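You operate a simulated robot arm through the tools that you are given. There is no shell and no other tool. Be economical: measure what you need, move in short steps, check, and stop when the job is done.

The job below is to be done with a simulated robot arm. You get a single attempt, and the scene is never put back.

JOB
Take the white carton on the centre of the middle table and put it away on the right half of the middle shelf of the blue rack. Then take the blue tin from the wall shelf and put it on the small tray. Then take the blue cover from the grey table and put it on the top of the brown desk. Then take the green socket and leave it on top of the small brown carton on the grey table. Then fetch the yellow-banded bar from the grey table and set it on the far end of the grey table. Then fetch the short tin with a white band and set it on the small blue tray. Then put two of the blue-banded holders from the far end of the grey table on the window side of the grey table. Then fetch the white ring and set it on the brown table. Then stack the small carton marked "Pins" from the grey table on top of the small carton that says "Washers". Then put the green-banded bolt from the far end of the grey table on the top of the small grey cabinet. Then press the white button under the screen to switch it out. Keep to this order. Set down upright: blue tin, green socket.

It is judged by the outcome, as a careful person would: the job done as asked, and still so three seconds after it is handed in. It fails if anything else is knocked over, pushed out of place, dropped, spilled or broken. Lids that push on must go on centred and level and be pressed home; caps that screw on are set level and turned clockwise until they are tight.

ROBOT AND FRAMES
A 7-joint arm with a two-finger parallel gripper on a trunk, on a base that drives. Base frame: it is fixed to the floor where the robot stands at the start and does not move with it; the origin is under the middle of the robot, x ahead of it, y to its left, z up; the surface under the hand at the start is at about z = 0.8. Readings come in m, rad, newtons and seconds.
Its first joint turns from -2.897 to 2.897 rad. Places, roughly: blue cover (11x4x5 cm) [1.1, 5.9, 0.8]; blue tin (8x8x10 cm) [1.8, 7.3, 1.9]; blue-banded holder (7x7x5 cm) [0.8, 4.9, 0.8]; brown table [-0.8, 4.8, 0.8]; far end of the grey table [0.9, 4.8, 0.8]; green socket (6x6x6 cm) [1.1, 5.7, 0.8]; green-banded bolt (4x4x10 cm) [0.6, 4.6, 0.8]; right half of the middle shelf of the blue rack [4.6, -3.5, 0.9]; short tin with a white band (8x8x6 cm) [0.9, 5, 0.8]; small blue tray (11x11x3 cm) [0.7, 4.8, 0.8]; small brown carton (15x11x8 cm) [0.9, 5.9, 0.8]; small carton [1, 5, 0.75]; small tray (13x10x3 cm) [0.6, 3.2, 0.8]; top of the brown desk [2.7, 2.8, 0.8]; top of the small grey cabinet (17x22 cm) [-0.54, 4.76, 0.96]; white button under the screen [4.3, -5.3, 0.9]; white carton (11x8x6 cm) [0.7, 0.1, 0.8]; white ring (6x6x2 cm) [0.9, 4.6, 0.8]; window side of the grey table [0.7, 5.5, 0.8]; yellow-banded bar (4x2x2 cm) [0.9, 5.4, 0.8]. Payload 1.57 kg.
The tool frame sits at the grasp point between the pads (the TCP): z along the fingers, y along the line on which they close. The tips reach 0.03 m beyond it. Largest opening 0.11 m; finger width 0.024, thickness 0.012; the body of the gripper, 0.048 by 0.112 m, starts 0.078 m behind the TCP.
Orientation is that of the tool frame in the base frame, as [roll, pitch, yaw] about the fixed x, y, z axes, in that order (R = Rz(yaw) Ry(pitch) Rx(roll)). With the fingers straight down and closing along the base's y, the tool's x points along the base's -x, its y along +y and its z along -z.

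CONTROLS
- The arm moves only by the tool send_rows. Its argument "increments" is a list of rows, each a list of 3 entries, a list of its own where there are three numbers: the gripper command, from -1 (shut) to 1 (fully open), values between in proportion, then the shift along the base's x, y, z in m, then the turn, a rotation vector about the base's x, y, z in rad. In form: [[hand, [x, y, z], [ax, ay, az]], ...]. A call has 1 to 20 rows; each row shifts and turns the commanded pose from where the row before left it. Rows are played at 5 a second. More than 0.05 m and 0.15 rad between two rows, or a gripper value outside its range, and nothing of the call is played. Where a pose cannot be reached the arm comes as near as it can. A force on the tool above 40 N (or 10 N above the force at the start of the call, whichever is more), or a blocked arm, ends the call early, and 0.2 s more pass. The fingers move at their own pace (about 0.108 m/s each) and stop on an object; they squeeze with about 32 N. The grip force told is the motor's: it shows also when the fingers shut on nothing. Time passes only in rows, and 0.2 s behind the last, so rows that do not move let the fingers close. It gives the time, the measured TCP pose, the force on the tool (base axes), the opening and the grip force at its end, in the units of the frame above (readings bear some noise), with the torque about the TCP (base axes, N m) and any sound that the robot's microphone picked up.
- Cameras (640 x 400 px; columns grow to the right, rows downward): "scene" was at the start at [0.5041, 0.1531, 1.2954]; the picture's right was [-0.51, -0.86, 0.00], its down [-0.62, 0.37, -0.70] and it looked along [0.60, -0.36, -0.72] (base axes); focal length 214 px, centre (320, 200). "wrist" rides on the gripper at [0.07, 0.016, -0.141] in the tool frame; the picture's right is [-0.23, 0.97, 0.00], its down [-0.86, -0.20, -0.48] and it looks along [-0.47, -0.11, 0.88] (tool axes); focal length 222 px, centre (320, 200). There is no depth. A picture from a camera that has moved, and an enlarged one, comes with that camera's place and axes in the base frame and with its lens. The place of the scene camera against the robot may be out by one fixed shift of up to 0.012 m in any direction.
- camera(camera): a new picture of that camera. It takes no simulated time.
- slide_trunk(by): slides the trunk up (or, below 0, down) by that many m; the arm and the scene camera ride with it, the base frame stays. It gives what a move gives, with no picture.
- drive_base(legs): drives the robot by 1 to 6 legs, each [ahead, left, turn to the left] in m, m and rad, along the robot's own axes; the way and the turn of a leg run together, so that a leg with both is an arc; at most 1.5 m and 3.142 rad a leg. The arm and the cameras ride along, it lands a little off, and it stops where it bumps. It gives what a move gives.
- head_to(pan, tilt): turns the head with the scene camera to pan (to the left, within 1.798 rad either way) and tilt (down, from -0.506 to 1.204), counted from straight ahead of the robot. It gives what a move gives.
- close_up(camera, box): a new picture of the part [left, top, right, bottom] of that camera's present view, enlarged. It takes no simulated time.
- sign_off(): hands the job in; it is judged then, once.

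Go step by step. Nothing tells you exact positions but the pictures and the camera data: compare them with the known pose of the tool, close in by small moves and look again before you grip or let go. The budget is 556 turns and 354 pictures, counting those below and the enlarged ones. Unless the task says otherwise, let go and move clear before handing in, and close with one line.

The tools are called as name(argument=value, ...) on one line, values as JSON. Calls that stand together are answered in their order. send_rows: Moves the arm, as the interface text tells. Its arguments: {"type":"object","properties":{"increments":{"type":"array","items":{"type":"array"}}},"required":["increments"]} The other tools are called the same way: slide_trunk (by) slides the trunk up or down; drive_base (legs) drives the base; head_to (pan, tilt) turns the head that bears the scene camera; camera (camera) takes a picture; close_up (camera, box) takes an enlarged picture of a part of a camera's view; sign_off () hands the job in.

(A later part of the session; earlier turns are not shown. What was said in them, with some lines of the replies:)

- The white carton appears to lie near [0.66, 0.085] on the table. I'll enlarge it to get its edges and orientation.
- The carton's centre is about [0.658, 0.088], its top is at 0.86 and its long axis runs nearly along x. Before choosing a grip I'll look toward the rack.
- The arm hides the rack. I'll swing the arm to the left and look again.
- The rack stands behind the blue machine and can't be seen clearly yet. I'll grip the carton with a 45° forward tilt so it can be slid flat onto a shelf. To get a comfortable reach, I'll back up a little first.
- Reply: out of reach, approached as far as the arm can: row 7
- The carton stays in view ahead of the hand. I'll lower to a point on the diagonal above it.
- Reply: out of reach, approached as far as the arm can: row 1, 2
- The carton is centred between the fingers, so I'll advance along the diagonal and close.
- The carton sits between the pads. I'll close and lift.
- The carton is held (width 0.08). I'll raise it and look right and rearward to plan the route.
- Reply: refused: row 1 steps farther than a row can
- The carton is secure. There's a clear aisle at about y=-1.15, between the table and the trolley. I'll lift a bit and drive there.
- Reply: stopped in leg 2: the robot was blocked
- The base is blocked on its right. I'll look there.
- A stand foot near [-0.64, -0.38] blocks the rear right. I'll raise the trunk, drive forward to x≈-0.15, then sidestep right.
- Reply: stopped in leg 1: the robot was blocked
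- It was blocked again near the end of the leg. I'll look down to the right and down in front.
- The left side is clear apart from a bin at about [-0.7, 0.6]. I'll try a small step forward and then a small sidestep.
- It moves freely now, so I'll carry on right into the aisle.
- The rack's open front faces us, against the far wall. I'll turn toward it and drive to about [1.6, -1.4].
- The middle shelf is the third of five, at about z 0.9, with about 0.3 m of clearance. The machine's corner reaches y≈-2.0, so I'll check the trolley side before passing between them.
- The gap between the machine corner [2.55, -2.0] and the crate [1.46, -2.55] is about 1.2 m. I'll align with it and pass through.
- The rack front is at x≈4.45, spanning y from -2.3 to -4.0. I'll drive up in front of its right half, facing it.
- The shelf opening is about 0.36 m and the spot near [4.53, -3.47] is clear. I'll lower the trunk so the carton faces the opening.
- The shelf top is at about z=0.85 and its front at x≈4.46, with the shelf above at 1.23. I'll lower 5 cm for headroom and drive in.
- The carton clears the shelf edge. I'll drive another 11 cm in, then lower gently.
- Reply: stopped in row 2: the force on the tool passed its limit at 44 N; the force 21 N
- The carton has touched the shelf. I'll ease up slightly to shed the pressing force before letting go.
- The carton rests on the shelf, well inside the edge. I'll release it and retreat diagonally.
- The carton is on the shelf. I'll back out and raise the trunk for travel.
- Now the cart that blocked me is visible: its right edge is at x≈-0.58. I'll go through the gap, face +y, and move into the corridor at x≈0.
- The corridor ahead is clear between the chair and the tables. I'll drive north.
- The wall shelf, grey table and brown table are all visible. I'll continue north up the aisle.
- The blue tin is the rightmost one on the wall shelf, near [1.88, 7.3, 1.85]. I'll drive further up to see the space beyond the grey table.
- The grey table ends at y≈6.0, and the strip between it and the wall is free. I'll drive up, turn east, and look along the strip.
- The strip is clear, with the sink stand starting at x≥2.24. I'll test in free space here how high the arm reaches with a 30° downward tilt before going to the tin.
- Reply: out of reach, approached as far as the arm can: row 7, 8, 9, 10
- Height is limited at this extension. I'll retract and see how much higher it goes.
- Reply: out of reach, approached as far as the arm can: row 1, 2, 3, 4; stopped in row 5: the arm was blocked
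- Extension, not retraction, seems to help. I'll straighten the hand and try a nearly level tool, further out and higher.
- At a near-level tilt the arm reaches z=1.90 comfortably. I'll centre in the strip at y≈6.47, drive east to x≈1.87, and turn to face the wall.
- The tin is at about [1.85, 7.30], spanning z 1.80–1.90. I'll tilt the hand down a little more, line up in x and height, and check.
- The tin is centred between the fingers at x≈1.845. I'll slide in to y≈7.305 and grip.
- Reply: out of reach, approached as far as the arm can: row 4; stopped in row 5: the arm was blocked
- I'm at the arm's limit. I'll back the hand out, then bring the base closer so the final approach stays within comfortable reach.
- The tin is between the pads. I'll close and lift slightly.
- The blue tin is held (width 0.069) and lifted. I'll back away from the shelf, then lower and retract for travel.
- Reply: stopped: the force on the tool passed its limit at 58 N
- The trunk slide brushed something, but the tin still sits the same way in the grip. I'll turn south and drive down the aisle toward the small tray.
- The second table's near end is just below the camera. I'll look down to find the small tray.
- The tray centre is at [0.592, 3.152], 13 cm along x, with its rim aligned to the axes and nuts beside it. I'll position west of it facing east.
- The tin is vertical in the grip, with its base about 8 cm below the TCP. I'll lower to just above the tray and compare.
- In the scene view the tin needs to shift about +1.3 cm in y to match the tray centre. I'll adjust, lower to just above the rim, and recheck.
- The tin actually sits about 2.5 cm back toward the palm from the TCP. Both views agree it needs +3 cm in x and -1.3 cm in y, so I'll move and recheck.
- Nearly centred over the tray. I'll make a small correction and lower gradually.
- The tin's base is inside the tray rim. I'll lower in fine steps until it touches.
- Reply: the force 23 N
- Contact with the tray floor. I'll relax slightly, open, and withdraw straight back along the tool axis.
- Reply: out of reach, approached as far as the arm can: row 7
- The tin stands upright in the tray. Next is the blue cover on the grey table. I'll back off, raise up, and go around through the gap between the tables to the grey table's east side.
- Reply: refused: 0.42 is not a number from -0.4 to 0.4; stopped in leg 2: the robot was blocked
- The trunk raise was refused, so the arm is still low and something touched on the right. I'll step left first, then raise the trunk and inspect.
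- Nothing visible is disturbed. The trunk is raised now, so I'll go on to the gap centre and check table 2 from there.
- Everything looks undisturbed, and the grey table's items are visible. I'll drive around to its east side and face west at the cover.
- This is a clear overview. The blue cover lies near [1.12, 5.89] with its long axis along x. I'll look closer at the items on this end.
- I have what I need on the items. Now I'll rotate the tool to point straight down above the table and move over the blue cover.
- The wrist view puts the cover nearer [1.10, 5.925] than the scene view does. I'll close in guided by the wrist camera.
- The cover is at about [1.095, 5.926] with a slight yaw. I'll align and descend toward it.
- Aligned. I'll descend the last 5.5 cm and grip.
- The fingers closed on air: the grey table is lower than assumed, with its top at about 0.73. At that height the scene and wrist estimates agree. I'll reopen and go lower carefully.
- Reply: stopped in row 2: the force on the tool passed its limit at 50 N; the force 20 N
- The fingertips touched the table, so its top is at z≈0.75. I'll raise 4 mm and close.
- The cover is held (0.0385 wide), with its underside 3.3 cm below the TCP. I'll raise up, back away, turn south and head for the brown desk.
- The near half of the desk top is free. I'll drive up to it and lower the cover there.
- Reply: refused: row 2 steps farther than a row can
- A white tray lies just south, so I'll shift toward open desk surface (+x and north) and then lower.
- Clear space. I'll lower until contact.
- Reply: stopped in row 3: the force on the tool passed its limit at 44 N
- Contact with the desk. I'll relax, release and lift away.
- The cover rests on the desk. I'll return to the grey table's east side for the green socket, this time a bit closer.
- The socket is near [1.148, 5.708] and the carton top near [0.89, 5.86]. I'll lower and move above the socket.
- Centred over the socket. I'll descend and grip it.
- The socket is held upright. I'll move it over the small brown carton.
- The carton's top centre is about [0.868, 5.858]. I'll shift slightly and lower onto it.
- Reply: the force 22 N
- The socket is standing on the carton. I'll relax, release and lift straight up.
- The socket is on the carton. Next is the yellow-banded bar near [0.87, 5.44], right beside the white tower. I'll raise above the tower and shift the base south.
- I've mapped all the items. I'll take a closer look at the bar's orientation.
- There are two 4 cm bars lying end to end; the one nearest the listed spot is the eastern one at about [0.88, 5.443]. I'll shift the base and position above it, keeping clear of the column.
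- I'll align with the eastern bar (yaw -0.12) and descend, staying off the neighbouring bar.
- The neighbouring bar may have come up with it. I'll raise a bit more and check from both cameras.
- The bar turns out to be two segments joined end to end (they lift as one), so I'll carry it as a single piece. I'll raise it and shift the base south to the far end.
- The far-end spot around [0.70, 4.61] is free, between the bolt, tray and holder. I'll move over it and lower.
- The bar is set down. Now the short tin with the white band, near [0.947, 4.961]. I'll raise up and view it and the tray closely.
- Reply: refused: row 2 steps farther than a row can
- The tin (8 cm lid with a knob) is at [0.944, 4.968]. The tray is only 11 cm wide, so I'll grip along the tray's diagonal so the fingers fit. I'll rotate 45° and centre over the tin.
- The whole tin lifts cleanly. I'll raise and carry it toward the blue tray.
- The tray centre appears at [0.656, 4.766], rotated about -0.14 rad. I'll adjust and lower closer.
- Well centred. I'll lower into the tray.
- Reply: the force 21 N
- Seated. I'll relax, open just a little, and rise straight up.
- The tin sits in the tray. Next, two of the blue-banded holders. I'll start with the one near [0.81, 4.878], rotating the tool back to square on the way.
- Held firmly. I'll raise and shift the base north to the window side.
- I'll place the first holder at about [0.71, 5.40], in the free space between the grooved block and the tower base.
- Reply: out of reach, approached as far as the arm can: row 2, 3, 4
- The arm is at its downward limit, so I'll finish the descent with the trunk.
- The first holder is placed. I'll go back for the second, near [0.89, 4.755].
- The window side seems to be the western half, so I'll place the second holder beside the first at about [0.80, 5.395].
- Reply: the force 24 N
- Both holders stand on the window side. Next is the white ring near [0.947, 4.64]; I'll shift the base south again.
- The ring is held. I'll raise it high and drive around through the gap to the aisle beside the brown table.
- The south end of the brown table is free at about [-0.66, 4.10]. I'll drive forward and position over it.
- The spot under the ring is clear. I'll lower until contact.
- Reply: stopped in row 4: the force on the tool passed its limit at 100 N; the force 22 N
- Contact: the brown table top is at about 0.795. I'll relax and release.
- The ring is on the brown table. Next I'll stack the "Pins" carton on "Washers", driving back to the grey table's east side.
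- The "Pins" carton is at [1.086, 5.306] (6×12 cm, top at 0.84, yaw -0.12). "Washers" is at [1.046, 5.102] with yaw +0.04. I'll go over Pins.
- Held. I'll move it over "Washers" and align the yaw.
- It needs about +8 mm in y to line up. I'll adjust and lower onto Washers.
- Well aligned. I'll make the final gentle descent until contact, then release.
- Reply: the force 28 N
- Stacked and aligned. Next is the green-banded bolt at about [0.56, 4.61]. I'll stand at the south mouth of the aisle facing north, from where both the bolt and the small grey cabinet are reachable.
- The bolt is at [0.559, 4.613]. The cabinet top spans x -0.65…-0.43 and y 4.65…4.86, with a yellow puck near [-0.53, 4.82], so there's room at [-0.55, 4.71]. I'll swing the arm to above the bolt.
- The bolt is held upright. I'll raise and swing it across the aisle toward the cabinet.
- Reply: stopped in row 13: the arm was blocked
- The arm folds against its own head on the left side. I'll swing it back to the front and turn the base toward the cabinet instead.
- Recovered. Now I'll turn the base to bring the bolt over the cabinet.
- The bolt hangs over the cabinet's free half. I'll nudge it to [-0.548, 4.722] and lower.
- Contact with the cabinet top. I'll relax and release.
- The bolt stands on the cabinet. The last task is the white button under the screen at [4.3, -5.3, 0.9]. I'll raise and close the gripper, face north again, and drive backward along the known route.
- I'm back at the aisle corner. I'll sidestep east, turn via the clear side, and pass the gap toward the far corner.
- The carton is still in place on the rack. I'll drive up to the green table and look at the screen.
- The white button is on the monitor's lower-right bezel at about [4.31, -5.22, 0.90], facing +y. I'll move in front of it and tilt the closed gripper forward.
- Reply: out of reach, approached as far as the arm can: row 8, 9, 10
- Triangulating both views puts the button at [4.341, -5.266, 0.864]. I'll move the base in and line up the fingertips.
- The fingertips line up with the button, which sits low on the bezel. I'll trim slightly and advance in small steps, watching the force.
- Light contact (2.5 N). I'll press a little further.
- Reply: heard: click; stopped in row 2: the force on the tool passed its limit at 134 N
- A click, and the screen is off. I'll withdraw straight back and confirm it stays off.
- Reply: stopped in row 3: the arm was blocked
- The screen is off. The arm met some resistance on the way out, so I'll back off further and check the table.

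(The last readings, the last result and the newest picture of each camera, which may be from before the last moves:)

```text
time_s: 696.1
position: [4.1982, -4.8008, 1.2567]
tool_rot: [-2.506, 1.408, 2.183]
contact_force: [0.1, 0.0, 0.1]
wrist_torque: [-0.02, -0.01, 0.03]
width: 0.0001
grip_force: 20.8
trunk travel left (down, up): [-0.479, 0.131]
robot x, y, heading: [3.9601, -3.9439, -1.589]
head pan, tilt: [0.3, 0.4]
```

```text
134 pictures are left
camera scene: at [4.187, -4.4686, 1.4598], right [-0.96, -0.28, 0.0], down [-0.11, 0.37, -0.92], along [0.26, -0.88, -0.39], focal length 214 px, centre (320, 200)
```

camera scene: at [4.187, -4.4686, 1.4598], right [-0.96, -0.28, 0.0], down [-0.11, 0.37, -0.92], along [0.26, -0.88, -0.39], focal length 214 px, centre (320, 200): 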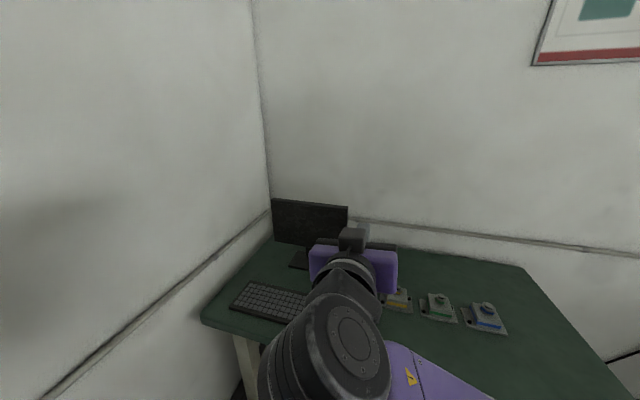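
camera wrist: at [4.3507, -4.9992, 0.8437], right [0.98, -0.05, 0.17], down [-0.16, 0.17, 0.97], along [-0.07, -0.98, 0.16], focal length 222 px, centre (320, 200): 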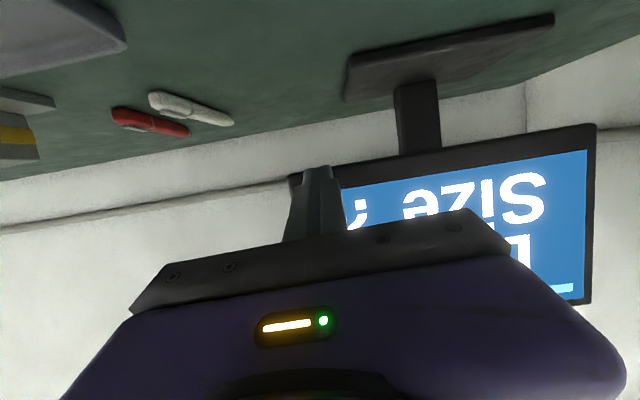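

drive_base(legs=[[0, -0.45, 0]])

head_to(pan=0.5, tilt=0.45)

camera(camera="scene")

camera(camera="wrist")

```text
time_s: 698.8
position: [3.7464, -4.7928, 1.2573]
tool_rot: [-2.507, 1.405, 2.175]
contact_force: [0.3, 0.1, 1.6]
wrist_torque: [0.0, -0.01, -0.04]
width: 0.0002
grip_force: 21.4
trunk travel left (down, up): [-0.479, 0.131]
robot x, y, heading: [3.5155, -3.9332, -1.594]
head pan, tilt: [0.3, 0.4]
```

```text
time_s: 699.5
position: [3.7459, -4.7922, 1.2564]
tool_rot: [-2.506, 1.406, 2.174]
contact_force: [-0.8, 0.0, 0.6]
wrist_torque: [0.0, 0.0, 0.02]
width: 0.0001
grip_force: 21.6
trunk travel left (down, up): [-0.479, 0.131]
robot x, y, heading: [3.5179, -3.9345, -1.597]
head pan, tilt: [0.499, 0.45]
```

```text
133 pictures are left
camera scene: at [3.7543, -4.4529, 1.4552], right [-0.89, -0.45, 0.0], down [-0.2, 0.39, -0.9], along [0.41, -0.8, -0.44], focal length 214 px, centre (320, 200)
```

scene: 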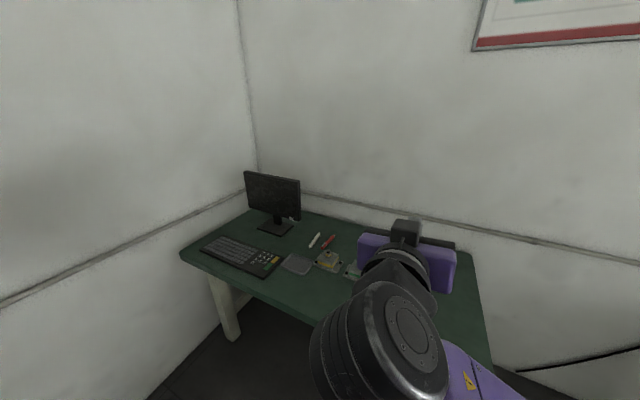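

```text
132 pictures are left
camera wrist: at [3.7609, -4.6424, 1.2053], right [0.99, -0.05, 0.13], down [-0.1, 0.36, 0.93], along [-0.1, -0.93, 0.35], focal length 222 px, centre (320, 200)
```

wrist: 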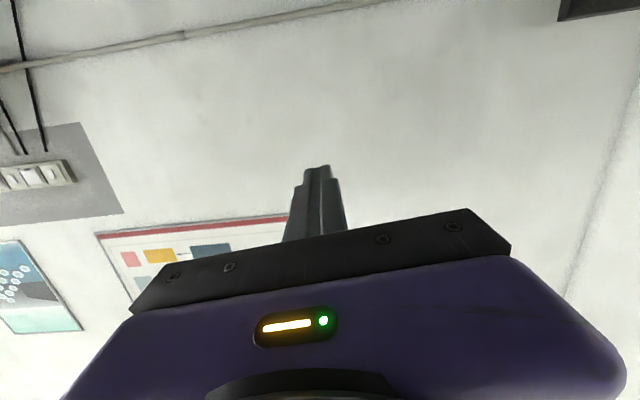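

The table items are all as they were, and the screen is off. Before handing in I'll check from a distance that the tin in the first tray still stands, since the base had brushed that table.

drive_base(legs=[[-0.61, -0.77, 0], [0, 0, 1.59], [-0.6, 0.65, 0]])

head_to(pan=1.75, tilt=0.1)

camera(camera="scene")

```text
time_s: 712.8
position: [3.0268, -2.4061, 1.2574]
tool_rot: [-2.505, 1.407, -2.543]
contact_force: [-0.5, 0.4, -0.1]
wrist_torque: [-0.03, -0.01, 0.02]
width: 0.0
grip_force: 21.2
trunk travel left (down, up): [-0.479, 0.131]
robot x, y, heading: [2.1676, -2.628, -0.035]
head pan, tilt: [0.499, 0.45]
```

```text
time_s: 714.2
position: [3.0261, -2.406, 1.2574]
tool_rot: [-2.507, 1.407, -2.545]
contact_force: [0.9, 0.6, -1.1]
wrist_torque: [-0.01, 0.04, 0.0]
width: 0.0
grip_force: 21.5
trunk travel left (down, up): [-0.479, 0.131]
robot x, y, heading: [2.1628, -2.6296, -0.034]
head pan, tilt: [1.751, 0.099]
```

```text
131 pictures are left
camera scene: at [2.5946, -2.3593, 1.4878], right [0.99, 0.14, 0.0], down [0.01, -0.1, -0.99], along [-0.14, 0.98, -0.1], focal length 214 px, centre (320, 200)
```

scene: 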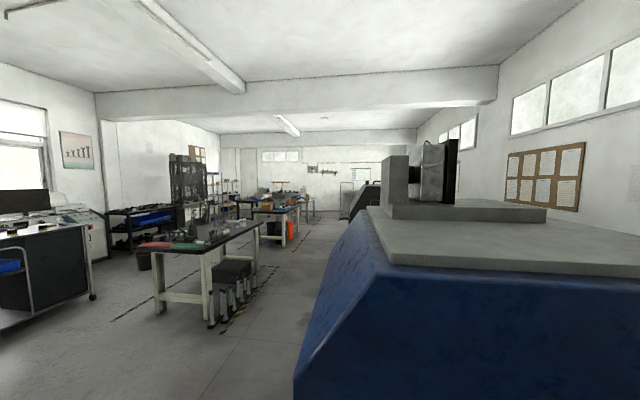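

close_up(camera="scene", box=[220, 170, 330, 240])

close_up(camera="scene", box=[300, 155, 350, 185])

```text
5.71 times, centred on (275, 205) of scene
camera zoom: at [2.5946, -2.3593, 1.4878], right [0.99, 0.14, 0.0], down [0.01, -0.1, -0.99], along [-0.14, 0.98, -0.1], focal length 1226 px, centre (577, 171)
```

zoom: 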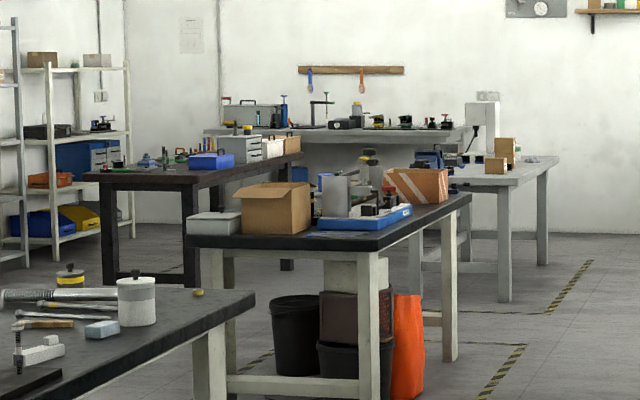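

```text
12.80 times, centred on (325, 170) of scene
camera zoom: at [2.5946, -2.3593, 1.4878], right [0.99, 0.14, 0.0], down [0.01, -0.1, -0.99], along [-0.14, 0.98, -0.1], focal length 2745 px, centre (256, 584)
```

zoom: 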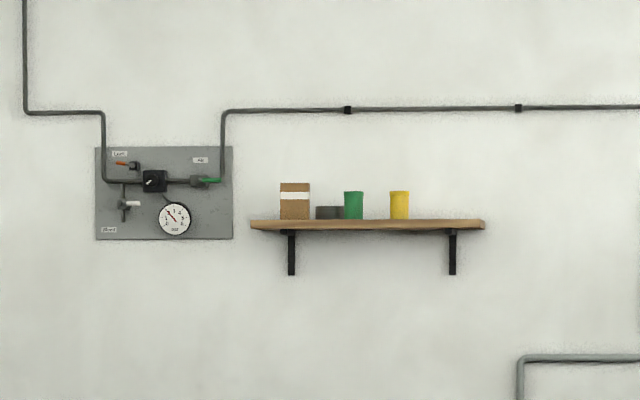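

close_up(camera="scene", box=[262, 192, 292, 214])

```text
16.00 times, centred on (277, 203) of scene
camera zoom: at [2.5946, -2.3593, 1.4878], right [0.99, 0.14, 0.0], down [0.01, -0.1, -0.99], along [-0.14, 0.98, -0.1], focal length 3432 px, centre (1008, 152)
```

zoom: 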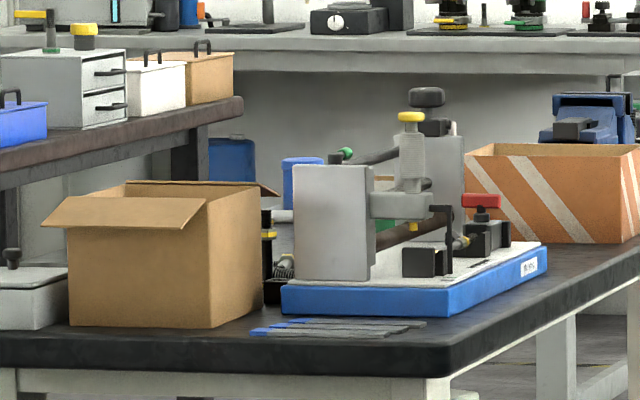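

The blue tin stands upright in its tray, the bolt stands on the cabinet, and the wall shelf is intact. The hand is empty and clear, so I'm handing in.

sign_off()

```text
The job is handed in.
```

The whole job was carried out in the order given and handed in: every item is in its place, with the blue tin and green socket upright, and the screen is switched off.
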